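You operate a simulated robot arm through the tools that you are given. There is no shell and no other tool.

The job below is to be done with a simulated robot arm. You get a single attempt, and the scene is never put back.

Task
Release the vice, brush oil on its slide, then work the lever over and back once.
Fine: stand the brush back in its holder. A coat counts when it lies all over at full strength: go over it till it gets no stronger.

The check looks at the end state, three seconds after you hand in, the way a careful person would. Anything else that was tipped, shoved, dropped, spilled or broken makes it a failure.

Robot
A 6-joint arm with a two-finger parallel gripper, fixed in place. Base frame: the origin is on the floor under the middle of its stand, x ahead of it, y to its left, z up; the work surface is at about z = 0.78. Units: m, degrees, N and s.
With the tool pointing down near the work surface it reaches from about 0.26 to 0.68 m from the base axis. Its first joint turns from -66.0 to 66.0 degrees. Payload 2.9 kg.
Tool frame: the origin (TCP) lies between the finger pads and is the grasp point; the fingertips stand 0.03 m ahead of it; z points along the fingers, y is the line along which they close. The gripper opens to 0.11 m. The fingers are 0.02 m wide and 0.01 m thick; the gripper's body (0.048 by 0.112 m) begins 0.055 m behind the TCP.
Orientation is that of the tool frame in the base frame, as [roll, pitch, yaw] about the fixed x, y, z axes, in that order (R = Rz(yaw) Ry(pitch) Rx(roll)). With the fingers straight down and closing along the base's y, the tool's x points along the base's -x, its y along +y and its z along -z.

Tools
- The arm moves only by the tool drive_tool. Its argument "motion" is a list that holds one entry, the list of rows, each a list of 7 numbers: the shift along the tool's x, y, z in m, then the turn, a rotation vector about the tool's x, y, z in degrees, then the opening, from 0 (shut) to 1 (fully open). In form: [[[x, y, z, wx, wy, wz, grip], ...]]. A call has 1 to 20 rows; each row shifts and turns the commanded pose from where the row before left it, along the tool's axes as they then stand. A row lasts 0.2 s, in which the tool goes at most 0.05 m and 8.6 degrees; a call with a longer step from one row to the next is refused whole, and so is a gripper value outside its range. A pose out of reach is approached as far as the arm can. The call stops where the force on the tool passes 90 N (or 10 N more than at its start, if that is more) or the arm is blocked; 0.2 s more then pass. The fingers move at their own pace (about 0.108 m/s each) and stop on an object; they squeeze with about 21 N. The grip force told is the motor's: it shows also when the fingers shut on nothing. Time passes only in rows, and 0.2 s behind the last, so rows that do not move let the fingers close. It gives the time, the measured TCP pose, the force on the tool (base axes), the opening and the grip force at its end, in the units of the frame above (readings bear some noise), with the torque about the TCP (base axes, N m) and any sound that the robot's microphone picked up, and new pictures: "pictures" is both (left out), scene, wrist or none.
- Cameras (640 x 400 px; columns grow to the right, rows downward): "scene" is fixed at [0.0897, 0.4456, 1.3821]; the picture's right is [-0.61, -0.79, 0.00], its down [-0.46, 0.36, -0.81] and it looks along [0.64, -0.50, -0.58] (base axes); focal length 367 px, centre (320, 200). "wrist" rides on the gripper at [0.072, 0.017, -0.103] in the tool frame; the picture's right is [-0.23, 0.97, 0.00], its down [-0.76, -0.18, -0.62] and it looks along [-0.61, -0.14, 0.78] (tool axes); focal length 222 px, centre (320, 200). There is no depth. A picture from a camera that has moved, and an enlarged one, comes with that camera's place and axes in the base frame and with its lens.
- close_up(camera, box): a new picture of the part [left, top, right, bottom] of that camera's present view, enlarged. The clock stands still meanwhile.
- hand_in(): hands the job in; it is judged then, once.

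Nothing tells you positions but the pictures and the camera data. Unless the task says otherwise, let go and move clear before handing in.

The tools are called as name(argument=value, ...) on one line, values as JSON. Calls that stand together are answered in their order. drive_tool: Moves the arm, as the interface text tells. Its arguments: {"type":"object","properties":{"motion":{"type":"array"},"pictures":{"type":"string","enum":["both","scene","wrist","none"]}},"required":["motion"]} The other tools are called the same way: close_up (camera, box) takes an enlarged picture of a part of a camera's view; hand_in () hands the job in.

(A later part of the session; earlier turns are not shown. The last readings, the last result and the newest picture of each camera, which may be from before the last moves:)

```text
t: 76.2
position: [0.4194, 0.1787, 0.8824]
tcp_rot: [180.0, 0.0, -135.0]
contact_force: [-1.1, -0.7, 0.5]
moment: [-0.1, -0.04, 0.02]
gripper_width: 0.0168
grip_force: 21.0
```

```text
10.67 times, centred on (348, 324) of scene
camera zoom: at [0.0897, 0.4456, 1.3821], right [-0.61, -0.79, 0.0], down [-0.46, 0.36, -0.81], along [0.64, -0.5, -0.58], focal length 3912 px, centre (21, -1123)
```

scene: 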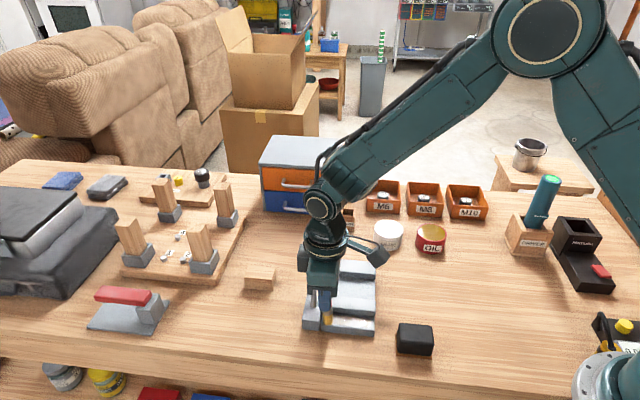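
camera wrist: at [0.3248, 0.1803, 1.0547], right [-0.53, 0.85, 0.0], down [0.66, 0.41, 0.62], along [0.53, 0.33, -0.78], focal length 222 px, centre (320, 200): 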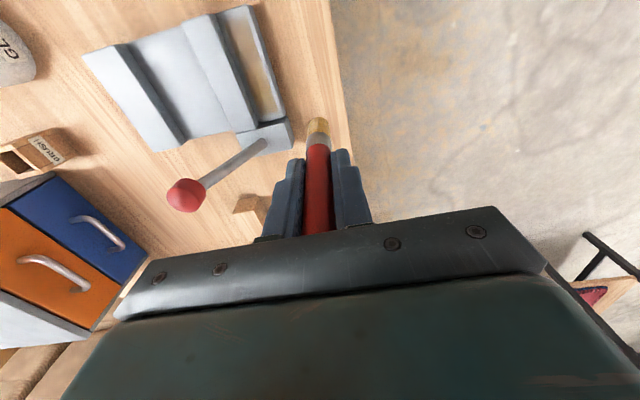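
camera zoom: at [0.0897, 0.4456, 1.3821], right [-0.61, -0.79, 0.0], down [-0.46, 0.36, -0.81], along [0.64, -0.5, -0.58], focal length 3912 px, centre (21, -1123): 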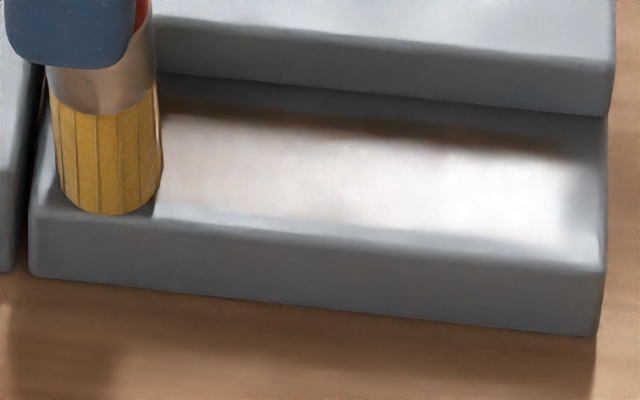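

The jaw sprang back to its open position. Now a look at the film from the front-left position again.

drive_tool(motion=[[[0, 0, -0.035, 0, 0, 0, 0], [0, 0, -0.034, 0, 0, 0, 0], [-0.0035, 0.0256, 0, 0, 0, 0, 0], [-0.0035, 0.0256, 0, 0, 0, 0, 0], [0, 0, 0, 0, 0, 0, 0]]], pictures="wrist")

close_up(camera="wrist", box=[205, 0, 305, 70])

close_up(camera="wrist", box=[215, 55, 315, 125])

```text
t: 77.4
position: [0.3856, 0.2212, 0.9512]
tcp_rot: [-180.0, -0.1, -135.0]
contact_force: [-0.3, -0.5, -0.5]
moment: [-0.01, 0.02, 0.01]
gripper_width: 0.0165
grip_force: 21.1
camera wrist: at [0.3228, 0.1812, 1.0538], right [-0.53, 0.85, 0.0], down [0.66, 0.41, 0.62], along [0.53, 0.33, -0.78], focal length 222 px, centre (320, 200)
```

wrist: 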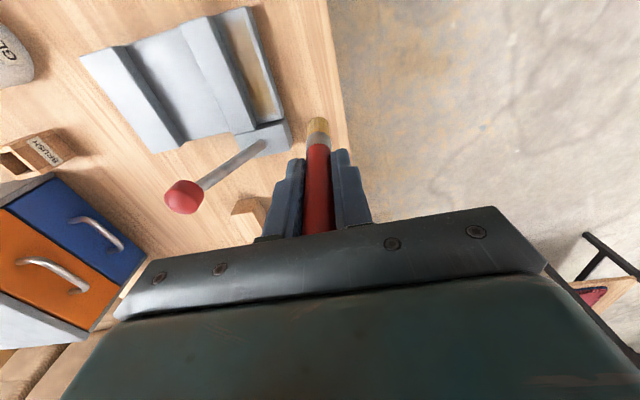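

```text
5.71 times, centred on (255, 35) of wrist
camera zoom: at [0.3228, 0.1812, 1.0538], right [-0.53, 0.85, 0.0], down [0.66, 0.41, 0.62], along [0.53, 0.33, -0.78], focal length 1269 px, centre (691, 1143)
```

zoom: 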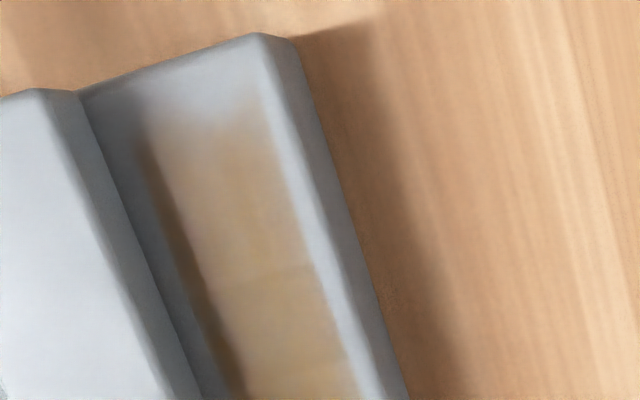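

```text
5.71 times, centred on (265, 90) of wrist
camera zoom: at [0.3228, 0.1812, 1.0538], right [-0.53, 0.85, 0.0], down [0.66, 0.41, 0.62], along [0.53, 0.33, -0.78], focal length 1269 px, centre (634, 829)
```

zoom: 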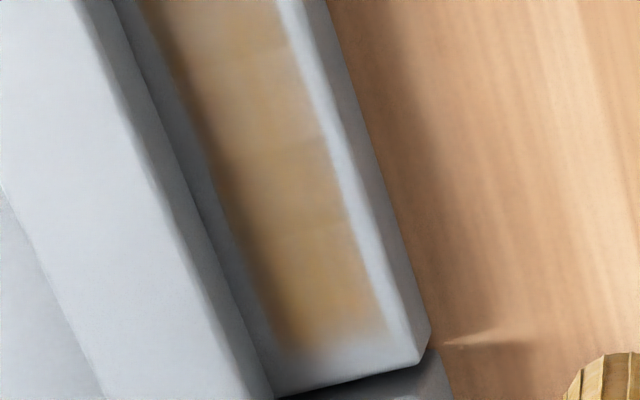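

The film looks much the same as before – evenly amber, bounded by a patch inset ~6 mm from the strip's edges (which my lanes fully cover). To make sure the brush hasn't run dry, I'll reload it in the oil with a very light touch and go over it again. First travel back to the pot.

drive_tool(motion=[[[0, 0, -0.03, 0, 0, 0, 0], [0.0256, -0.0349, 0, 0, 0, 0, 0], [0.0256, -0.0349, 0, 0, 0, 0, 0], [0.0256, -0.0349, 0, 0, 0, 0, 0], [0.0256, -0.0349, 0, 0, 0, 0, 0], [0.0256, -0.0349, 0, 0, 0, 0, 0], [0.0256, -0.0349, 0, 0, 0, 0, 0], [0.0256, -0.0349, 0, 0, 0, 0, 0], [0.0256, -0.0349, 0, 0, 0, 0, 0], [0.0256, -0.0349, 0, 0, 0, 0, 0], [0, 0, 0.03, 0, 0, 0, 0], [0, 0, 0.025, 0, 0, 0, 0], [0, 0, 0, 0, 0, 0, 0]]])

close_up(camera="scene", box=[380, 170, 480, 260])

close_up(camera="wrist", box=[240, 40, 400, 180])

```text
t: 80.2
position: [0.4456, -0.1651, 0.9268]
tcp_rot: [179.9, 0.0, -135.0]
contact_force: [-0.4, -0.9, -0.1]
moment: [-0.02, 0.01, 0.01]
gripper_width: 0.0165
grip_force: 20.9
camera wrist: at [0.3827, -0.2044, 1.0293], right [-0.53, 0.85, 0.0], down [0.66, 0.41, 0.62], along [0.53, 0.33, -0.78], focal length 222 px, centre (320, 200)
```

scene: 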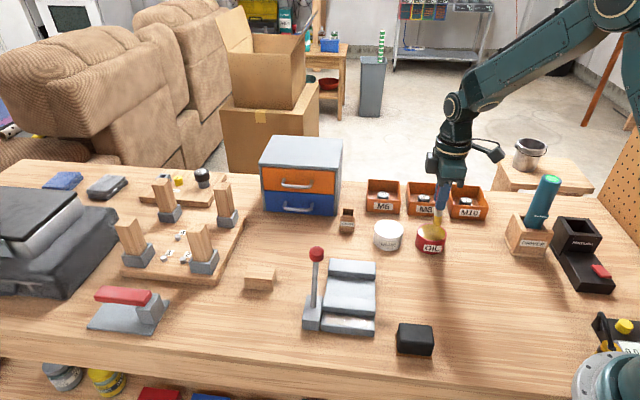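
wrist: 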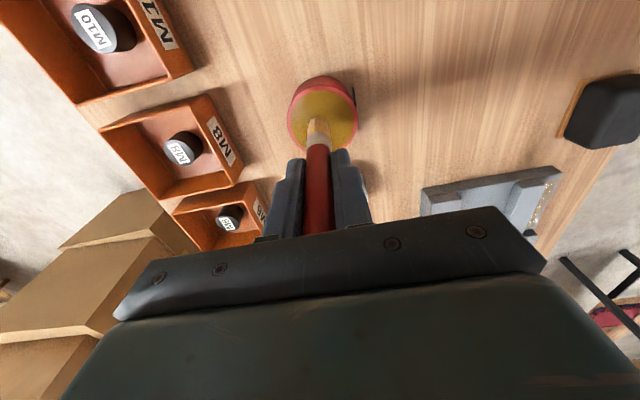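

```text
4.44 times, centred on (430, 215) of scene
camera zoom: at [0.0897, 0.4456, 1.3821], right [-0.61, -0.79, 0.0], down [-0.46, 0.36, -0.81], along [0.64, -0.5, -0.58], focal length 1630 px, centre (-169, 133)
```

zoom: 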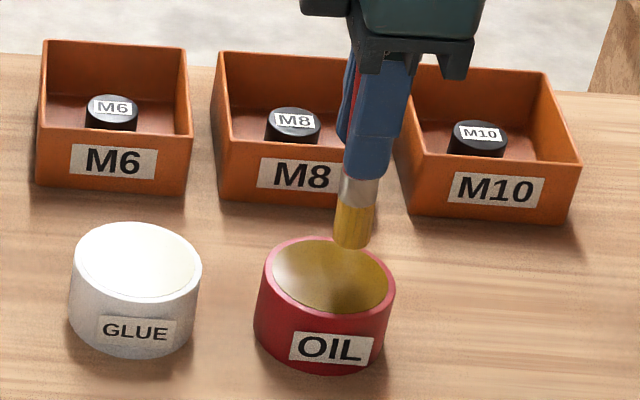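

```text
2.86 times, centred on (320, 110) of wrist
camera zoom: at [0.3827, -0.2044, 1.0293], right [-0.53, 0.85, 0.0], down [0.66, 0.41, 0.62], along [0.53, 0.33, -0.78], focal length 635 px, centre (320, 457)
```

zoom: 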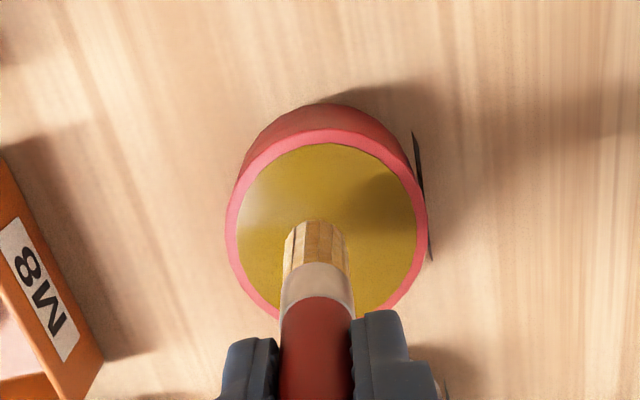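

The brush is over the oil. Lowering gently to touch the oil.

drive_tool(motion=[[[0, 0, 0.012, 0, 0, 0, 0], [0, 0, 0.006, 0, 0, 0, 0], [0, 0, 0.002, 0, 0, 0, 0], [0, 0, 0, 0, 0, 0, 0]]], pictures="none")

close_up(camera="scene", box=[380, 170, 480, 260])

```text
t: 81.2
position: [0.4447, -0.1653, 0.9062]
tcp_rot: [180.0, 0.0, -135.0]
contact_force: [-0.5, -0.1, -0.2]
moment: [-0.02, 0.0, 0.0]
gripper_width: 0.0163
grip_force: 21.0
```

```text
4.44 times, centred on (430, 215) of scene
camera zoom: at [0.0897, 0.4456, 1.3821], right [-0.61, -0.79, 0.0], down [-0.46, 0.36, -0.81], along [0.64, -0.5, -0.58], focal length 1630 px, centre (-169, 133)
```

zoom: 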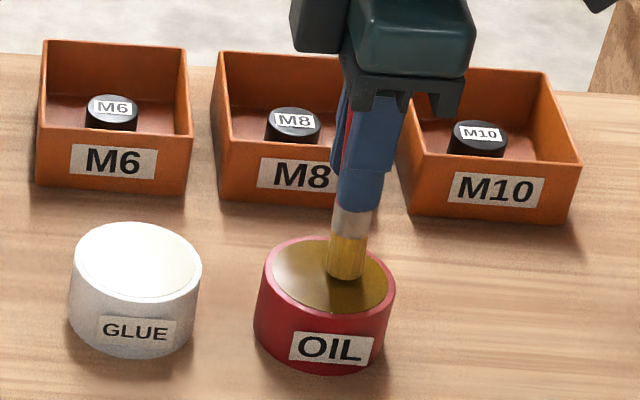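

Not touching yet; a few more millimetres.

drive_tool(motion=[[[0, 0, 0.002, 0, 0, 0, 0], [0, 0, 0.0015, 0, 0, 0, 0], [0, 0, 0, 0, 0, 0, 0]]], pictures="none")

close_up(camera="scene", box=[405, 210, 455, 255])

```text
t: 82.0
position: [0.4461, -0.165, 0.9021]
tcp_rot: [-180.0, 0.0, -135.0]
contact_force: [-0.2, -0.3, 0.5]
moment: [-0.01, 0.02, 0.01]
gripper_width: 0.0167
grip_force: 21.2
```

```text
8.89 times, centred on (430, 232) of scene
camera zoom: at [0.0897, 0.4456, 1.3821], right [-0.61, -0.79, 0.0], down [-0.46, 0.36, -0.81], along [0.64, -0.5, -0.58], focal length 3260 px, centre (-658, -89)
```

zoom: 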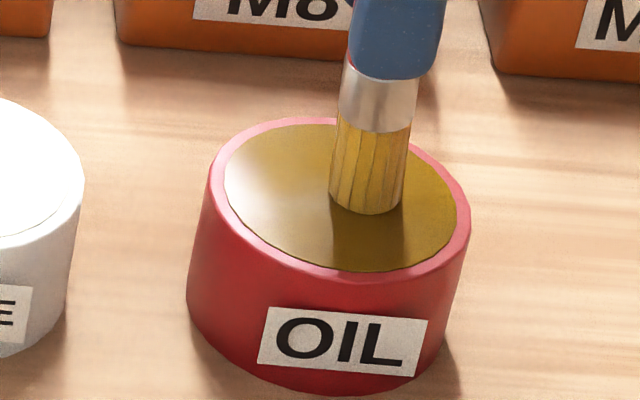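

Almost there; a couple more small steps.

drive_tool(motion=[[[0, 0, 0.002, 0, 0, 0, 0], [0, 0, 0.001, 0, 0, 0, 0], [0, 0, 0, 0, 0, 0, 0]]], pictures="none")

close_up(camera="scene", box=[405, 210, 455, 255])

```text
t: 82.8
position: [0.4477, -0.1643, 0.9]
tcp_rot: [-179.8, 0.1, -134.9]
contact_force: [-5.1, 3.4, 32.7]
moment: [0.3, 0.3, 0.04]
gripper_width: 0.0171
grip_force: 21.2
```

```text
8.89 times, centred on (430, 232) of scene
camera zoom: at [0.0891, 0.4458, 1.3821], right [-0.61, -0.79, 0.0], down [-0.46, 0.36, -0.81], along [0.64, -0.5, -0.58], focal length 3260 px, centre (-658, -89)
```

zoom: 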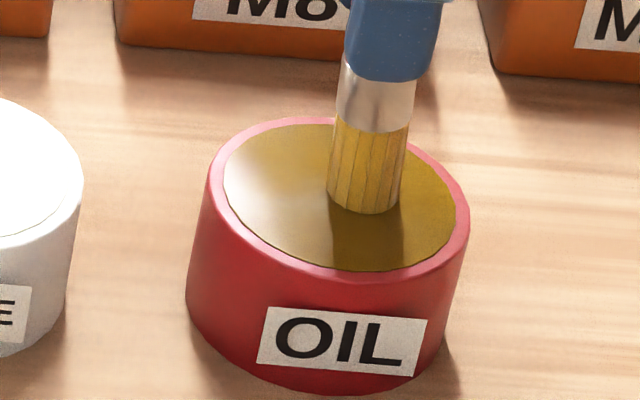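

The oil is touched (33 N briefly). Lifting and going back to the slide's right end.

drive_tool(motion=[[[0, 0, -0.005, 0, 0, 0, 0], [0, 0, -0.03, 0, 0, 0, 0], [0, 0, -0.04, 0, 0, 0, 0], [-0.0198, 0.0374, 0, 0, 0, 0, 0], [-0.0198, 0.0374, 0, 0, 0, 0, 0], [-0.0198, 0.0374, 0, 0, 0, 0, 0], [-0.0198, 0.0374, 0, 0, 0, 0, 0], [-0.0198, 0.0374, 0, 0, 0, 0, 0], [-0.0198, 0.0374, 0, 0, 0, 0, 0], [-0.0198, 0.0374, 0, 0, 0, 0, 0], [0, 0, 0.04, 0, 0, 0, 0], [0, 0, 0.04, 0, 0, 0, 0], [0, 0, 0, 0, 0, 0, 0]]])

close_up(camera="scene", box=[318, 288, 398, 340])

```text
t: 85.6
position: [0.3586, 0.1184, 0.8943]
tcp_rot: [179.9, 0.1, -135.1]
contact_force: [-0.4, 0.3, 0.5]
moment: [-0.03, 0.0, -0.01]
gripper_width: 0.017
grip_force: 21.2
camera wrist: at [0.2949, 0.0783, 0.9972], right [-0.53, 0.85, 0.0], down [0.66, 0.41, 0.62], along [0.53, 0.33, -0.78], focal length 222 px, centre (320, 200)
```

scene: 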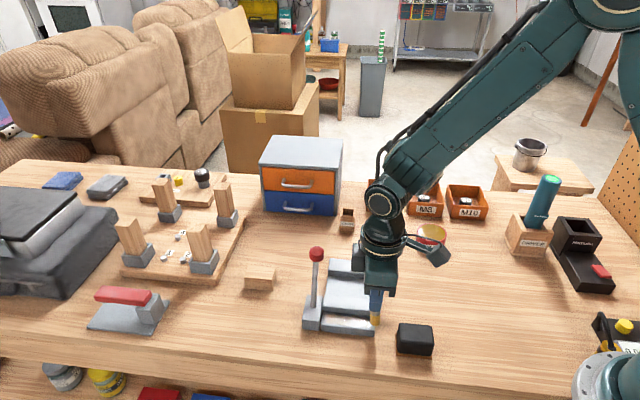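
wrist: 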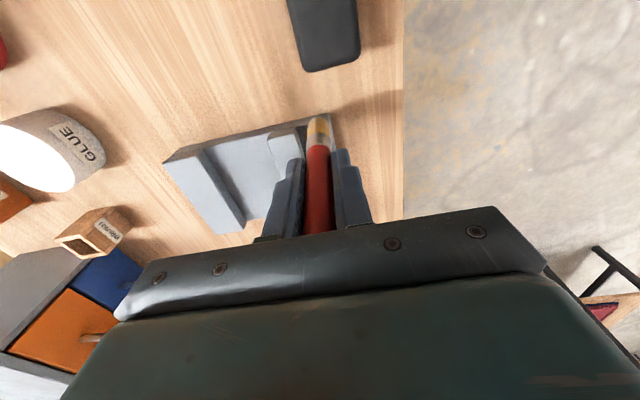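

```text
7.69 times, centred on (358, 314) of scene
camera zoom: at [0.0897, 0.4456, 1.3821], right [-0.61, -0.79, 0.0], down [-0.46, 0.36, -0.81], along [0.64, -0.5, -0.58], focal length 2822 px, centre (28, -677)
```

zoom: 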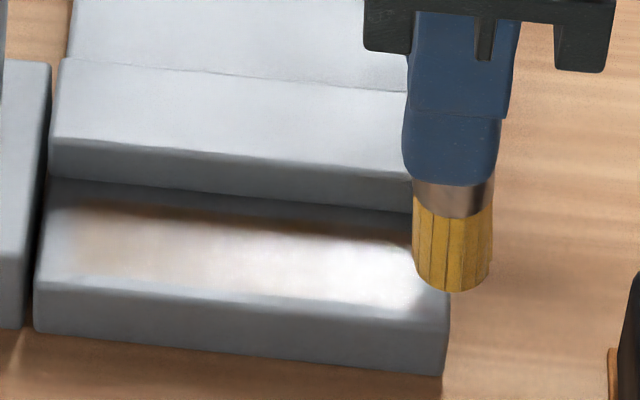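

Now lower to light contact at the right end of the strip.

drive_tool(motion=[[[-0.012, 0, 0.008, 0, 0, 0, 0], [0, 0, 0.003, 0, 0, 0, 0], [0, 0, 0.002, 0, 0, 0, 0], [0, 0, 0, 0, 0, 0, 0]]], pictures="none")

```text
t: 86.6
position: [0.3671, 0.1266, 0.8809]
tcp_rot: [180.0, 0.0, -135.0]
contact_force: [0.0, 1.1, 2.2]
moment: [0.01, 0.04, 0.02]
gripper_width: 0.017
grip_force: 21.4
```

Light contact (2 N). Now a full set of lanes with the reloaded brush.

drive_tool(motion=[[[0.012, 0, 0.0006, 0, 0, 0, 0], [-0.0172, 0, 0, 0, 0, 0, 0], [-0.0172, 0, 0, 0, 0, 0, 0], [-0.0172, 0, 0, 0, 0, 0, 0], [-0.0172, 0, 0, 0, 0, 0, 0], [-0.0172, 0, 0, 0, 0, 0, 0], [0, -0.0045, 0, 0, 0, 0, 0], [0.0172, 0, 0, 0, 0, 0, 0], [0.0172, 0, 0, 0, 0, 0, 0], [0.0172, 0, 0, 0, 0, 0, 0], [0.0172, 0, 0, 0, 0, 0, 0], [0.0172, 0, 0, 0, 0, 0, 0], [0, -0.0045, 0, 0, 0, 0, 0], [-0.0172, 0, 0, 0, 0, 0, 0], [-0.0172, 0, 0, 0, 0, 0, 0], [-0.0172, 0, 0, 0, 0, 0, 0], [-0.0172, 0, 0, 0, 0, 0, 0], [-0.0172, 0, 0, 0, 0, 0, 0], [0, -0.003, 0, 0, 0, 0, 0]]], pictures="wrist")

close_up(camera="wrist", box=[220, 0, 340, 110])

```text
t: 90.6
position: [0.4281, 0.1713, 0.8798]
tcp_rot: [179.9, -0.2, -134.9]
contact_force: [-0.8, 2.4, -0.4]
moment: [0.16, 0.07, -0.02]
gripper_width: 0.0168
grip_force: 21.0
camera wrist: at [0.3656, 0.1319, 0.9842], right [-0.53, 0.85, 0.0], down [0.66, 0.41, 0.62], along [0.53, 0.33, -0.78], focal length 222 px, centre (320, 200)
```

wrist: 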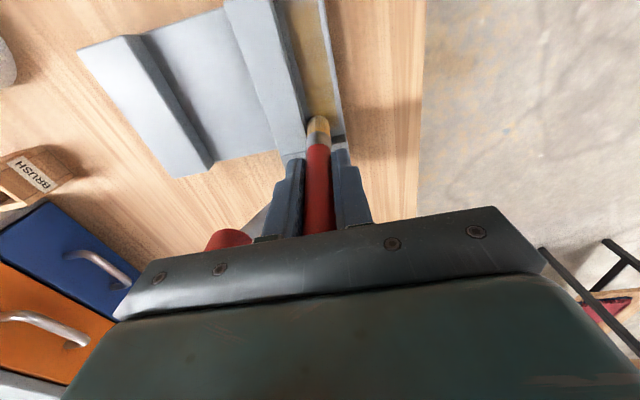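

```text
3.64 times, centred on (280, 55) of wrist
camera zoom: at [0.3656, 0.1319, 0.9842], right [-0.53, 0.85, 0.0], down [0.66, 0.41, 0.62], along [0.53, 0.33, -0.78], focal length 808 px, centre (466, 727)
```

zoom: 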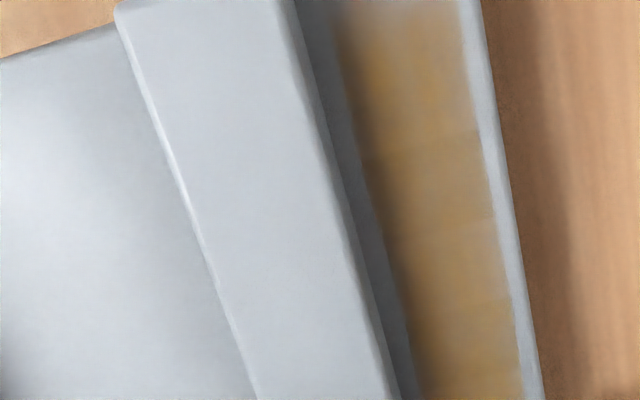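

The film looks stronger now. Continuing with more passes.

drive_tool(motion=[[[0.0172, 0, 0, 0, 0, 0, 0], [0.0172, 0, 0, 0, 0, 0, 0], [0.0172, 0, 0, 0, 0, 0, 0], [0.0172, 0, 0, 0, 0, 0, 0], [0.0172, 0, 0, 0, 0, 0, 0], [0, 0.005, 0, 0, 0, 0, 0], [-0.0172, 0, 0.0003, 0, 0, 0, 0], [-0.0172, 0, 0, 0, 0, 0, 0], [-0.0172, 0, 0, 0, 0, 0, 0], [-0.0172, 0, 0, 0, 0, 0, 0], [-0.0172, 0, 0, 0, 0, 0, 0], [0, 0.005, 0, 0, 0, 0, 0], [0.0172, 0, 0, 0, 0, 0, 0], [0.0172, 0, 0, 0, 0, 0, 0], [0.0172, 0, 0, 0, 0, 0, 0], [0.0172, 0, 0, 0, 0, 0, 0], [0.0172, 0, 0, 0, 0, 0, 0], [0, 0.005, 0, 0, 0, 0, 0]]], pictures="none")

drive_tool(motion=[[[-0.0172, 0, 0, 0, 0, 0, 0], [-0.0172, 0, 0, 0, 0, 0, 0], [-0.0172, 0, 0, 0, 0, 0, 0], [-0.0172, 0, 0, 0, 0, 0, 0], [-0.0172, 0, 0, 0, 0, 0, 0], [0, -0.007, 0, 0, 0, 0, 0], [0.0172, 0, 0, 0, 0, 0, 0], [0.0172, 0, 0, 0, 0, 0, 0], [0.0172, 0, 0, 0, 0, 0, 0], [0.0172, 0, 0, 0, 0, 0, 0], [0.0172, 0, 0, 0, 0, 0, 0], [0, -0.006, 0, 0, 0, 0, 0], [-0.0172, 0, 0, 0, 0, 0, 0], [-0.0172, 0, 0, 0, 0, 0, 0], [-0.0172, 0, 0, 0, 0, 0, 0], [-0.0172, 0, 0, 0, 0, 0, 0], [-0.0172, 0, 0, 0, 0, 0, 0], [0, 0.004, 0, 0, 0, 0, 0]]], pictures="wrist")

close_up(camera="wrist", box=[220, 0, 340, 110])

```text
t: 94.4
position: [0.3572, 0.1192, 0.8805]
tcp_rot: [-179.8, 0.0, -135.2]
contact_force: [6.8, -4.2, 19.4]
moment: [-0.39, -0.55, -0.04]
gripper_width: 0.0168
grip_force: 20.8
```

```text
t: 98.2
position: [0.4239, 0.1757, 0.8808]
tcp_rot: [-180.0, -0.1, -135.0]
contact_force: [-0.3, 0.6, -0.2]
moment: [-0.02, 0.0, -0.02]
gripper_width: 0.0169
grip_force: 21.0
camera wrist: at [0.3608, 0.1359, 0.9836], right [-0.53, 0.85, 0.0], down [0.66, 0.41, 0.62], along [0.53, 0.33, -0.78], focal length 222 px, centre (320, 200)
```

wrist: 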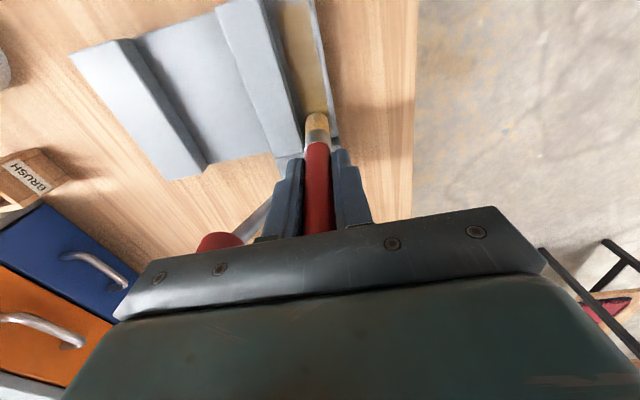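

```text
3.64 times, centred on (280, 55) of wrist
camera zoom: at [0.3608, 0.1359, 0.9836], right [-0.53, 0.85, 0.0], down [0.66, 0.41, 0.62], along [0.53, 0.33, -0.78], focal length 808 px, centre (466, 727)
```

zoom: 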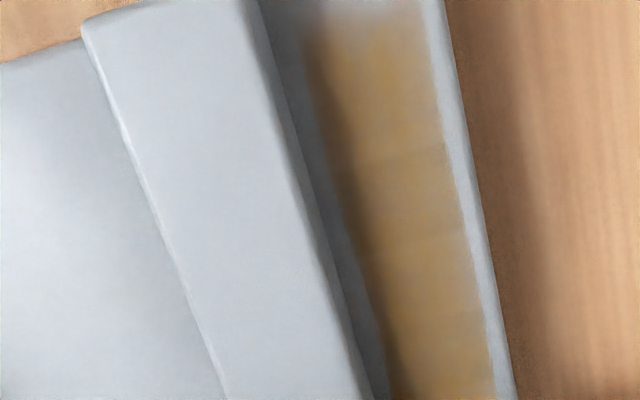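

Let me take the standard side view for comparison.

drive_tool(motion=[[[0, 0, -0.035, 0, 0, 0, 0], [0, 0, -0.035, 0, 0, 0, 0], [-0.0025, 0.0296, 0, 0, 0, 0, 0], [-0.0025, 0.0296, 0, 0, 0, 0, 0], [0, 0, 0, 0, 0, 0, 0]]], pictures="wrist")

close_up(camera="wrist", box=[205, 0, 305, 70])

close_up(camera="wrist", box=[215, 55, 315, 125])

```text
t: 99.4
position: [0.3853, 0.2208, 0.9496]
tcp_rot: [-179.9, 0.0, -135.0]
contact_force: [-0.3, 0.2, 0.0]
moment: [-0.01, -0.02, -0.02]
gripper_width: 0.0169
grip_force: 20.7
camera wrist: at [0.3219, 0.1812, 1.0537], right [-0.53, 0.85, 0.0], down [0.66, 0.41, 0.62], along [0.53, 0.33, -0.78], focal length 222 px, centre (320, 200)
```

wrist: 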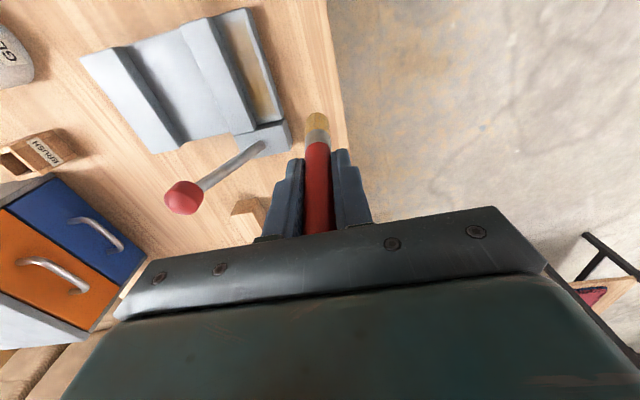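

```text
5.71 times, centred on (255, 35) of wrist
camera zoom: at [0.3219, 0.1812, 1.0537], right [-0.53, 0.85, 0.0], down [0.66, 0.41, 0.62], along [0.53, 0.33, -0.78], focal length 1269 px, centre (691, 1143)
```

zoom: 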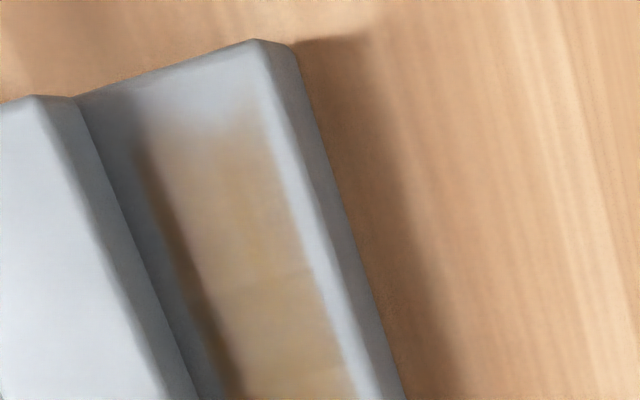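

```text
5.71 times, centred on (265, 90) of wrist
camera zoom: at [0.3219, 0.1812, 1.0537], right [-0.53, 0.85, 0.0], down [0.66, 0.41, 0.62], along [0.53, 0.33, -0.78], focal length 1269 px, centre (634, 829)
```

zoom: 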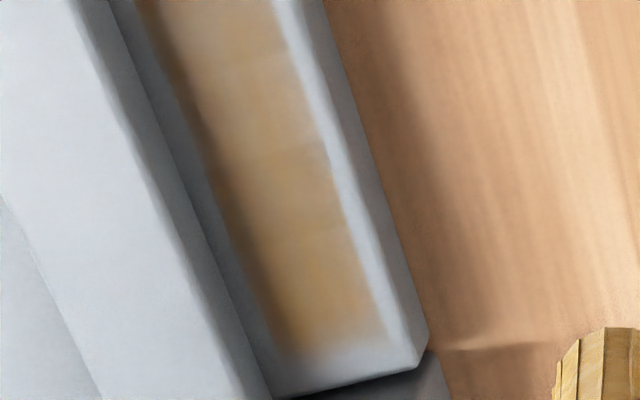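

The film looks the same as at the previous inspection, i.e. no stronger – except perhaps a small notch at the right-hand end. I'll zoom in on both ends.

close_up(camera="wrist", box=[220, 5, 265, 40])

close_up(camera="wrist", box=[250, 90, 295, 125])

close_up(camera="scene", box=[318, 308, 378, 340])

```text
11.43 times, centred on (242, 22) of wrist
camera zoom: at [0.3219, 0.1812, 1.0537], right [-0.53, 0.85, 0.0], down [0.66, 0.41, 0.62], along [0.53, 0.33, -0.78], focal length 2538 px, centre (1206, 2229)
```

zoom: 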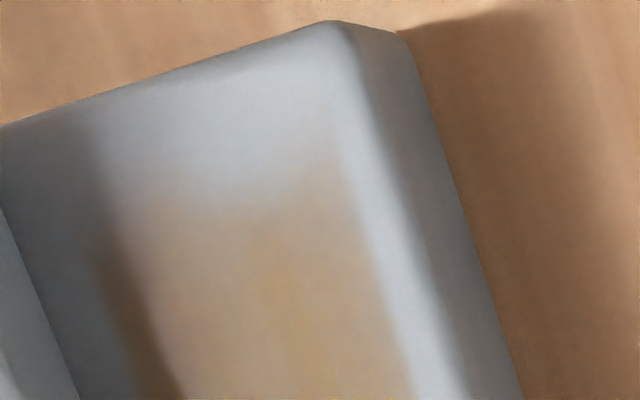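

```text
11.43 times, centred on (272, 108) of wrist
camera zoom: at [0.3219, 0.1812, 1.0537], right [-0.53, 0.85, 0.0], down [0.66, 0.41, 0.62], along [0.53, 0.33, -0.78], focal length 2538 px, centre (863, 1257)
```

zoom: 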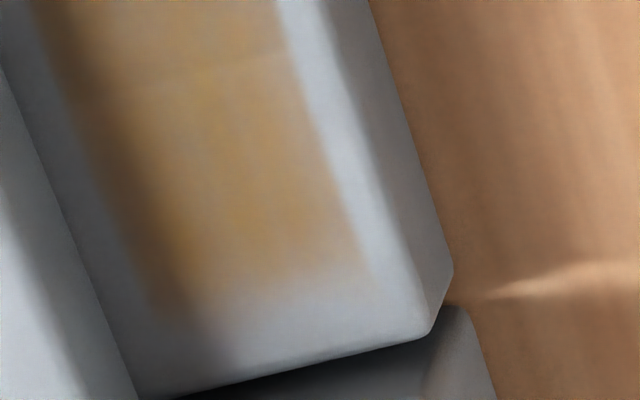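

```text
10.67 times, centred on (348, 324) of scene
camera zoom: at [0.0897, 0.4456, 1.3821], right [-0.61, -0.79, 0.0], down [-0.46, 0.36, -0.81], along [0.64, -0.5, -0.58], focal length 3912 px, centre (21, -1123)
```

zoom: 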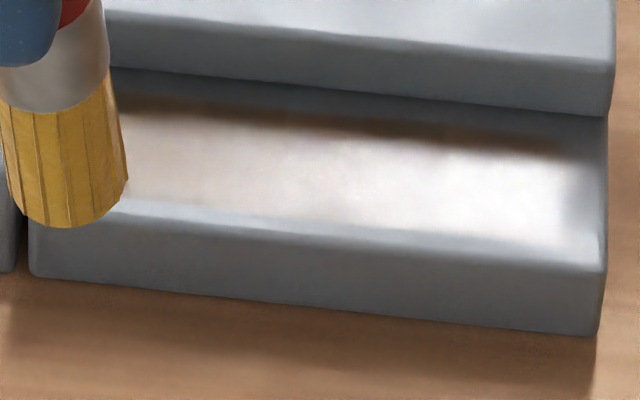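

The right-hand end looks paler, but maybe only because of the view angle. I'll shift the camera so that the right end is seen from the same angle as the left end.

drive_tool(motion=[[[0.0425, 0, 0, 0, 0, 0, 0], [0.0425, 0, 0, 0, 0, 0, 0], [0, 0, 0, 0, 0, 0, 0]]], pictures="wrist")

close_up(camera="wrist", box=[215, 55, 315, 125])

close_up(camera="wrist", box=[240, 100, 320, 180])

```text
t: 100.2
position: [0.3249, 0.1594, 0.9498]
tcp_rot: [179.9, 0.0, -135.1]
contact_force: [0.5, -0.1, 0.0]
moment: [-0.01, 0.02, 0.0]
gripper_width: 0.0167
grip_force: 21.1
camera wrist: at [0.2616, 0.1199, 1.0534], right [-0.53, 0.85, 0.0], down [0.66, 0.41, 0.62], along [0.53, 0.33, -0.78], focal length 222 px, centre (320, 200)
```

wrist: 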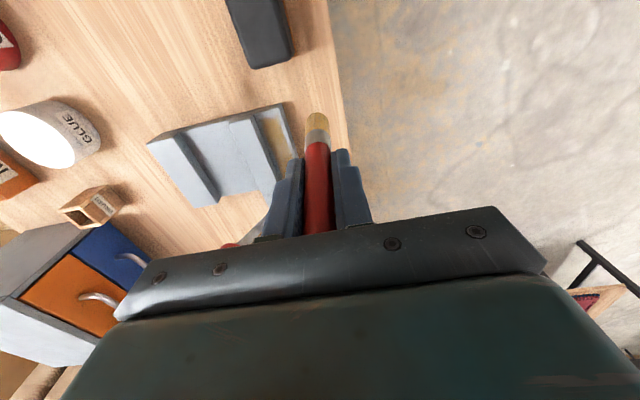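

```text
5.71 times, centred on (265, 90) of wrist
camera zoom: at [0.2616, 0.1199, 1.0534], right [-0.53, 0.85, 0.0], down [0.66, 0.41, 0.62], along [0.53, 0.33, -0.78], focal length 1269 px, centre (634, 829)
```

zoom: 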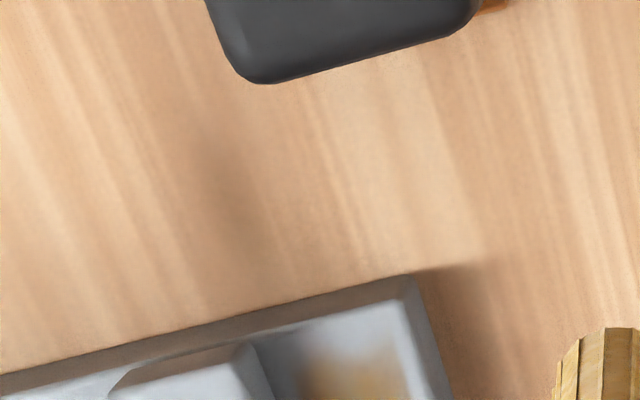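

```text
5.00 times, centred on (280, 140) of wrist
camera zoom: at [0.2616, 0.1199, 1.0534], right [-0.53, 0.85, 0.0], down [0.66, 0.41, 0.62], along [0.53, 0.33, -0.78], focal length 1111 px, centre (520, 500)
```

zoom: 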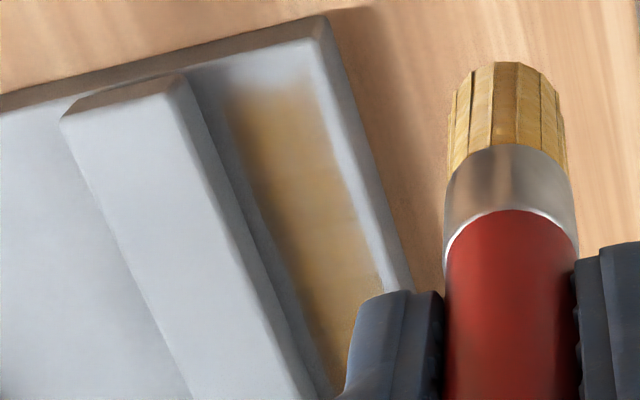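

From this angle the right end is just as amber. One closer look for evenness.

close_up(camera="wrist", box=[255, 105, 305, 165])

```text
6.67 times, centred on (280, 135) of wrist
camera zoom: at [0.2616, 0.1199, 1.0534], right [-0.53, 0.85, 0.0], down [0.66, 0.41, 0.62], along [0.53, 0.33, -0.78], focal length 1481 px, centre (587, 633)
```

zoom: 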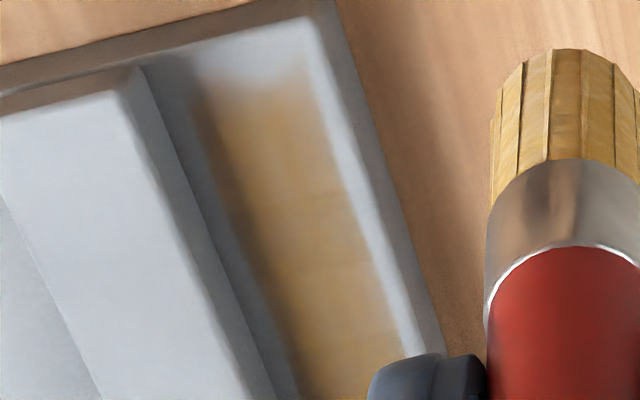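

There's a slight notch at this end of the film. I'll give the right end extra strokes across the slide.

drive_tool(motion=[[[0, -0.0245, 0, 0, 0, 0, 0], [0, -0.0245, 0, 0, 0, 0, 0], [0, 0, 0.035, 0, 0, 0, 0], [0, 0, 0.033, 0, 0, 0, 0], [0, 0, 0.001, 0, 0, 0, 0], [0.005, 0, 0, 0, 0, 0, 0], [0, -0.0052, 0, 0, 0, 0, 0], [0, -0.0052, 0, 0, 0, 0, 0], [0, -0.0052, 0, 0, 0, 0, 0], [0, 0.0052, 0, 0, 0, 0, 0], [0, 0.0052, 0, 0, 0, 0, 0], [0, 0.0052, 0, 0, 0, 0, 0], [0.004, 0, 0, 0, 0, 0, 0], [0, -0.0052, 0, 0, 0, 0, 0], [0, -0.0052, 0, 0, 0, 0, 0], [0, -0.0052, 0, 0, 0, 0, 0], [0, 0.0052, 0, 0, 0, 0, 0], [0, 0.0052, 0, 0, 0, 0, 0], [0, 0.0052, 0, 0, 0, 0, 0]]], pictures="none")

drive_tool(motion=[[[-0.004, 0, 0, 0, 0, 0, 0], [0, -0.0052, 0, 0, 0, 0, 0], [0, -0.0052, 0, 0, 0, 0, 0], [0, -0.0052, 0, 0, 0, 0, 0], [0, 0.0052, 0, 0, 0, 0, 0], [0, 0.0052, 0, 0, 0, 0, 0], [0, 0.0052, 0, 0, 0, 0, 0], [-0.006, 0, 0, 0, 0, 0, 0], [0, -0.0052, 0, 0, 0, 0, 0], [0, -0.0052, 0, 0, 0, 0, 0], [0, -0.0052, 0, 0, 0, 0, 0], [0, 0.0052, 0, 0, 0, 0, 0], [0, 0.0052, 0, 0, 0, 0, 0], [0, 0.0052, 0, 0, 0, 0, 0], [-0.006, 0, 0, 0, 0, 0, 0], [0, -0.0052, 0, 0, 0, 0, 0], [0, -0.0052, 0, 0, 0, 0, 0], [0, -0.0052, 0, 0, 0, 0, 0]]], pictures="scene")

close_up(camera="scene", box=[318, 300, 388, 340])

```text
t: 104.2
position: [0.3538, 0.1189, 0.8807]
tcp_rot: [179.9, -0.1, -135.1]
contact_force: [0.8, 0.0, 0.3]
moment: [0.04, -0.02, 0.03]
gripper_width: 0.0169
grip_force: 20.9
```

```text
t: 108.0
position: [0.3756, 0.1205, 0.8821]
tcp_rot: [-180.0, 0.1, -135.0]
contact_force: [0.2, 0.2, 0.4]
moment: [0.03, 0.01, -0.01]
gripper_width: 0.0168
grip_force: 20.9
```

scene: 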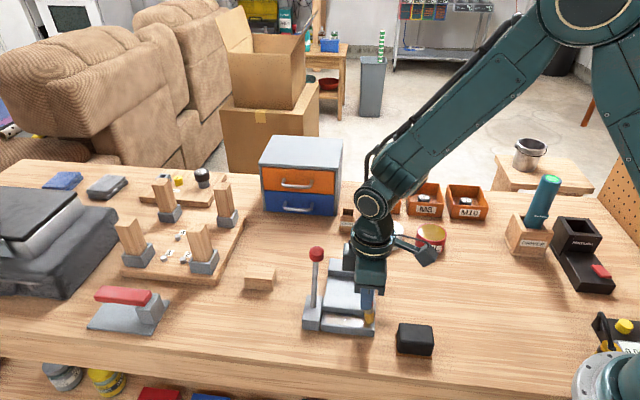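

```text
9.14 times, centred on (353, 320) of scene
camera zoom: at [0.0897, 0.4456, 1.3821], right [-0.61, -0.79, 0.0], down [-0.46, 0.36, -0.81], along [0.64, -0.5, -0.58], focal length 3354 px, centre (18, -897)
```

zoom: 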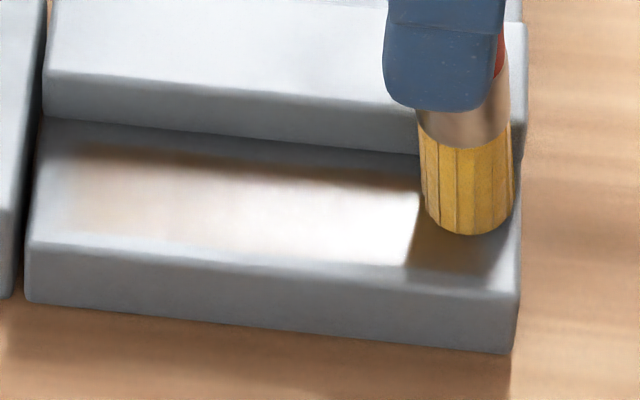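

Now the left end likewise: stroke along to it and then cross-strokes there.

drive_tool(motion=[[[-0.0146, 0, 0.0008, 0, 0, 0, 0], [-0.0146, 0, 0, 0, 0, 0, 0], [-0.0146, 0, 0, 0, 0, 0, 0], [-0.0146, 0, 0, 0, 0, 0, 0], [-0.0146, 0, 0, 0, 0, 0, 0], [0, 0.005, 0, 0, 0, 0, 0], [0, 0.005, 0, 0, 0, 0, 0], [0, 0.005, 0, 0, 0, 0, 0], [0.005, -0.005, 0, 0, 0, 0, 0], [0, -0.005, 0, 0, 0, 0, 0], [0, -0.005, 0, 0, 0, 0, 0], [0, 0.005, 0, 0, 0, 0, 0], [0, 0.005, 0, 0, 0, 0, 0], [0, 0.005, 0, 0, 0, 0, 0], [0.006, -0.005, 0, 0, 0, 0, 0], [0, -0.005, 0, 0, 0, 0, 0], [0, -0.005, 0, 0, 0, 0, 0]]], pictures="none")

drive_tool(motion=[[[0.015, 0, 0, 0, 0, 0, 0], [0.015, 0, 0, 0, 0, 0, 0], [0.015, 0, 0, 0, 0, 0, 0], [0.015, 0, 0, 0, 0, 0, 0], [0.015, 0, 0, 0, 0, 0, 0], [0, 0.005, 0, 0, 0, 0, 0], [-0.0168, 0, 0, 0, 0, 0, 0], [-0.0168, 0, 0, 0, 0, 0, 0], [-0.0168, 0, 0, 0, 0, 0, 0], [-0.0168, 0, 0, 0, 0, 0, 0], [-0.0168, 0, 0, 0, 0, 0, 0], [0, 0.005, 0, 0, 0, 0, 0], [0.0168, 0, 0, 0, 0, 0, 0], [0.0168, 0, 0, 0, 0, 0, 0], [0.0168, 0, 0, 0, 0, 0, 0], [0.0168, 0, 0, 0, 0, 0, 0], [0.0168, 0, 0, 0, 0, 0, 0], [0, 0.005, 0, 0, 0, 0, 0]]], pictures="scene")

```text
t: 111.6
position: [0.4197, 0.1635, 0.8794]
tcp_rot: [180.0, 0.0, -134.9]
contact_force: [-1.0, 1.8, 3.6]
moment: [0.14, 0.17, -0.02]
gripper_width: 0.0168
grip_force: 21.0
```

```text
t: 115.4
position: [0.3561, 0.1212, 0.8804]
tcp_rot: [180.0, -0.1, -135.1]
contact_force: [0.0, -0.3, 0.4]
moment: [-0.01, 0.0, -0.01]
gripper_width: 0.0167
grip_force: 21.4
```

scene: 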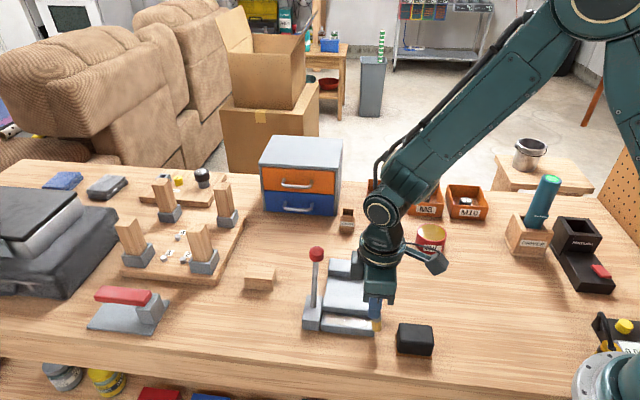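

One more lane along the front side, then inspect again.

drive_tool(motion=[[[-0.0172, 0, 0, 0, 0, 0, 0], [-0.0172, 0, 0, 0, 0, 0, 0], [-0.0172, 0, 0, 0, 0, 0, 0], [-0.0172, 0, 0, 0, 0, 0, 0], [-0.0172, 0, 0, 0, 0, 0, 0], [0, -0.003, 0, 0, 0, 0, 0], [0.0172, 0, 0, 0, 0, 0, 0], [0.0172, 0, 0, 0, 0, 0, 0], [0.0172, 0, 0, 0, 0, 0, 0], [0.0172, 0, 0, 0, 0, 0, 0], [0.0172, 0, 0, 0, 0, 0, 0], [0, 0, -0.035, 0, 0, 0, 0], [0, 0, -0.034, 0, 0, 0, 0], [-0.0035, 0.026, 0, 0, 0, 0, 0], [-0.0035, 0.026, 0, 0, 0, 0, 0], [0, 0, 0, 0, 0, 0, 0]]], pictures="wrist")

close_up(camera="wrist", box=[255, 105, 305, 165])

```text
t: 118.8
position: [0.3279, 0.1607, 0.9491]
tcp_rot: [180.0, -0.1, -134.9]
contact_force: [-0.4, -0.3, 0.4]
moment: [0.0, 0.01, 0.01]
gripper_width: 0.017
grip_force: 20.7
camera wrist: at [0.2637, 0.1214, 1.0528], right [-0.53, 0.85, 0.0], down [0.66, 0.41, 0.62], along [0.53, 0.33, -0.78], focal length 222 px, centre (320, 200)
```

wrist: 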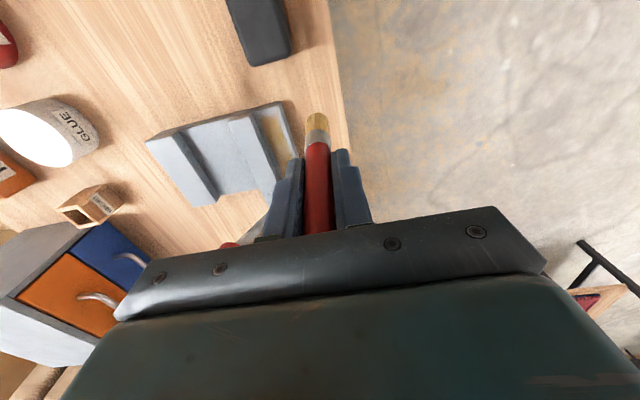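

```text
6.67 times, centred on (280, 135) of wrist
camera zoom: at [0.2637, 0.1214, 1.0528], right [-0.53, 0.85, 0.0], down [0.66, 0.41, 0.62], along [0.53, 0.33, -0.78], focal length 1481 px, centre (587, 633)
```

zoom: 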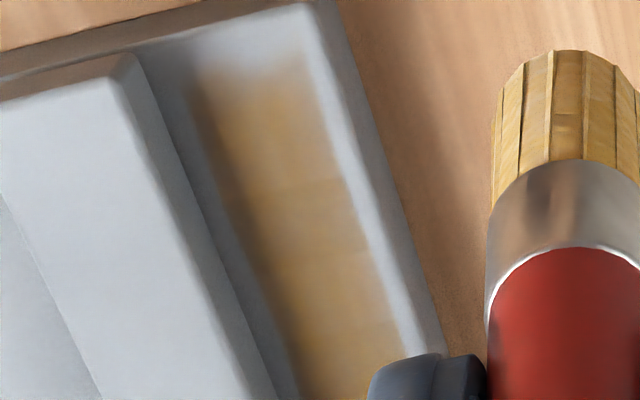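

The film is unchanged after many more passes, so it's at full strength. Now I'll take the brush back: rise well above the knob and travel to above the brush holder.

drive_tool(motion=[[[0, 0, -0.04, 0, 0, 0, 0], [0, 0, -0.04, 0, 0, 0, 0], [-0.0069, -0.0438, 0, 0, 0, 0, 0], [-0.0069, -0.0438, 0, 0, 0, 0, 0], [-0.0069, -0.0438, 0, 0, 0, 0, 0], [-0.0069, -0.0438, 0, 0, 0, 0, 0], [-0.0069, -0.0438, 0, 0, 0, 0, 0], [-0.0069, -0.0438, 0, 0, 0, 0, 0], [-0.0069, -0.0438, 0, 0, 0, 0, 0], [0, 0, 0, 0, 0, 0, 0]]], pictures="scene")

drive_tool(motion=[[[0, 0, 0, 0, 0, 8.18, 0], [0, 0, 0, 0, 0, 8.18, 0], [0, 0, 0, 0, 0, 8.18, 0], [0, 0, 0, 0, 0, 8.18, 0], [0, 0, 0, 0, 0, 8.18, 0], [0, 0, 0, 0, 0, 8.18, 0], [0, 0, 0, 0, 0, 8.18, 0], [0, 0, 0, 0, 0, 8.18, 0], [0, 0, 0, 0, 0, 8.18, 0], [0, 0, 0, 0, 0, 8.18, 0], [0, 0, 0, 0, 0, 8.2, 0], [0, 0, 0, 0, 0, 0, 0]]])

```text
t: 121.0
position: [0.5763, -0.0236, 1.0293]
tcp_rot: [179.9, -0.1, -135.0]
contact_force: [0.4, -0.5, -0.4]
moment: [-0.01, -0.04, 0.02]
gripper_width: 0.0167
grip_force: 20.8
```

scene: 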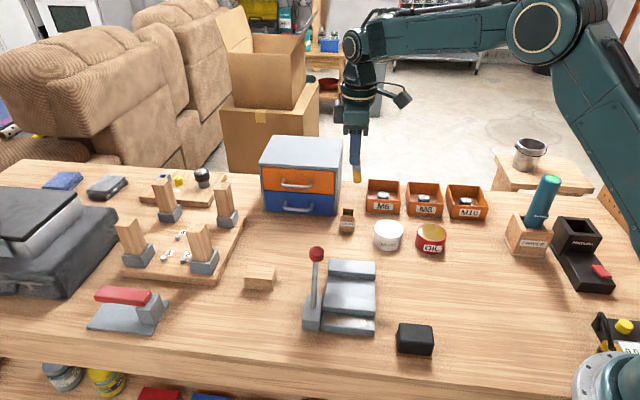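

```text
t: 123.6
position: [0.5771, -0.0226, 1.0302]
tcp_rot: [179.9, 0.0, 134.9]
contact_force: [-0.5, 1.0, -1.2]
moment: [0.02, 0.0, -0.01]
gripper_width: 0.0168
grip_force: 20.8
camera wrist: at [0.5387, 0.041, 1.1328], right [0.85, 0.53, 0.0], down [0.41, -0.66, 0.62], along [0.33, -0.53, -0.78], focal length 222 px, centre (320, 200)
```

scene: 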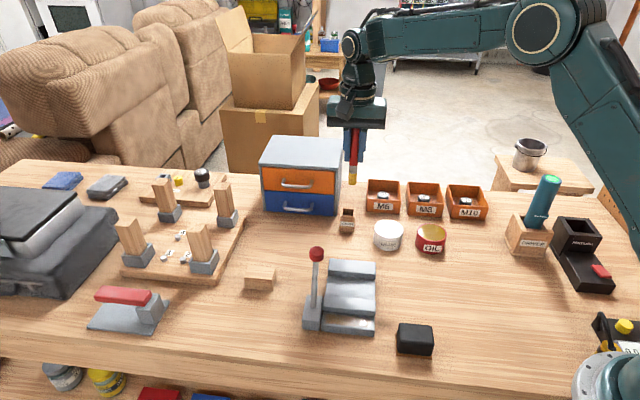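
wrist: 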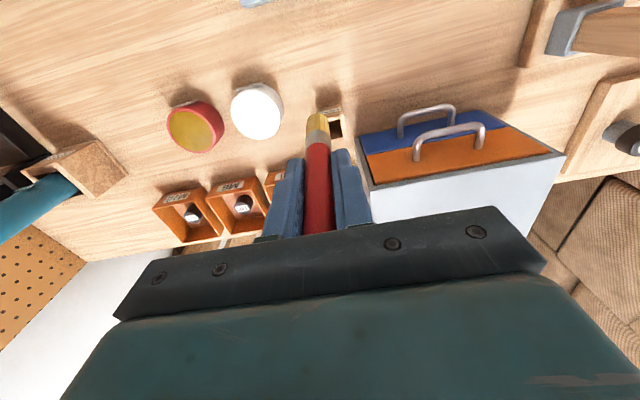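

Now to the recorded pick position over the holder, lowering until the tip is a few centimetres above it.

drive_tool(motion=[[[-0.0226, 0.0043, 0, 0, 0, 0, 0], [-0.0226, 0.0043, 0, 0, 0, 0, 0], [0, 0, 0.035, 0, 0, 0, 0], [0, 0, 0.035, 0, 0, 0, 0], [0, 0, 0, 0, 0, 0, 0]]])

close_up(camera="scene", box=[320, 170, 380, 240])

close_up(camera="wrist", box=[260, 70, 390, 190])

```text
t: 124.8
position: [0.6163, -0.0484, 0.9597]
tcp_rot: [180.0, 0.0, 134.9]
contact_force: [1.1, -0.3, -0.9]
moment: [-0.01, -0.02, 0.02]
gripper_width: 0.017
grip_force: 21.1
camera wrist: at [0.5763, 0.0147, 1.0636], right [0.85, 0.53, 0.0], down [0.41, -0.66, 0.62], along [0.33, -0.53, -0.78], focal length 222 px, centre (320, 200)
```

scene: 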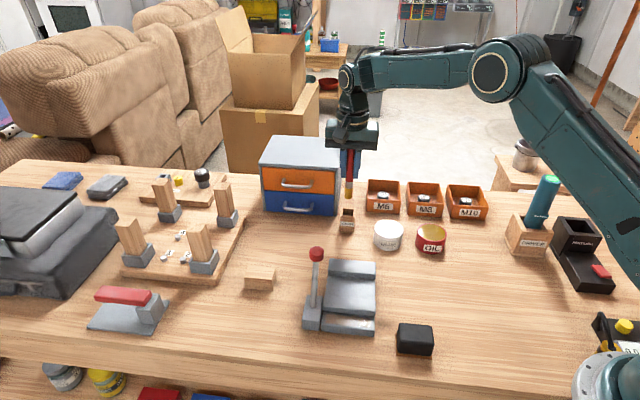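
wrist: 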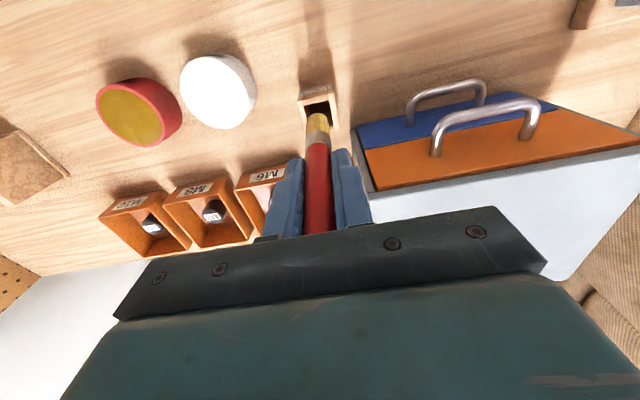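

```text
5.71 times, centred on (350, 205) of scene
camera zoom: at [0.0897, 0.4456, 1.3821], right [-0.61, -0.79, 0.0], down [-0.46, 0.36, -0.81], along [0.64, -0.5, -0.58], focal length 2096 px, centre (149, 171)
```

zoom: 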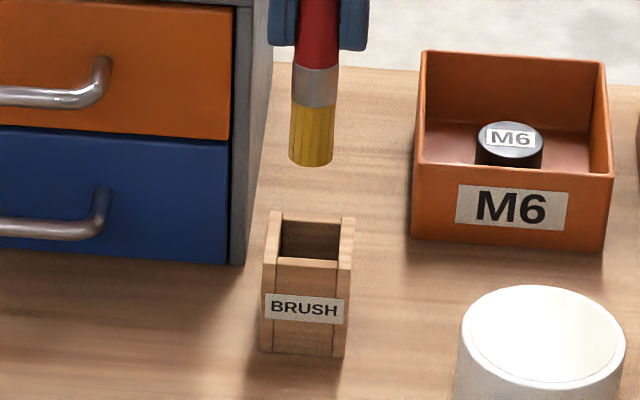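

```text
3.33 times, centred on (325, 130) of wrist
camera zoom: at [0.5763, 0.0147, 1.0636], right [0.85, 0.53, 0.0], down [0.41, -0.66, 0.62], along [0.33, -0.53, -0.78], focal length 740 px, centre (303, 433)
```

zoom: 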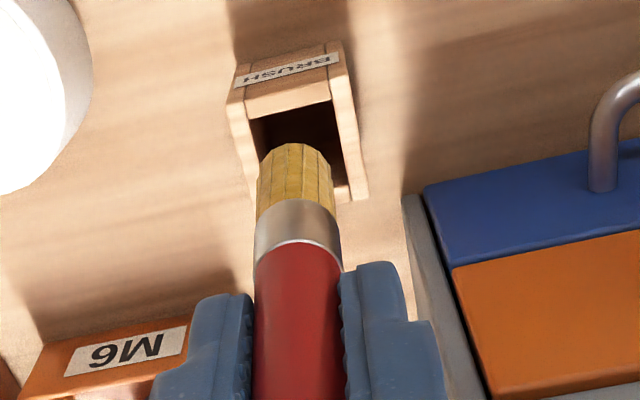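

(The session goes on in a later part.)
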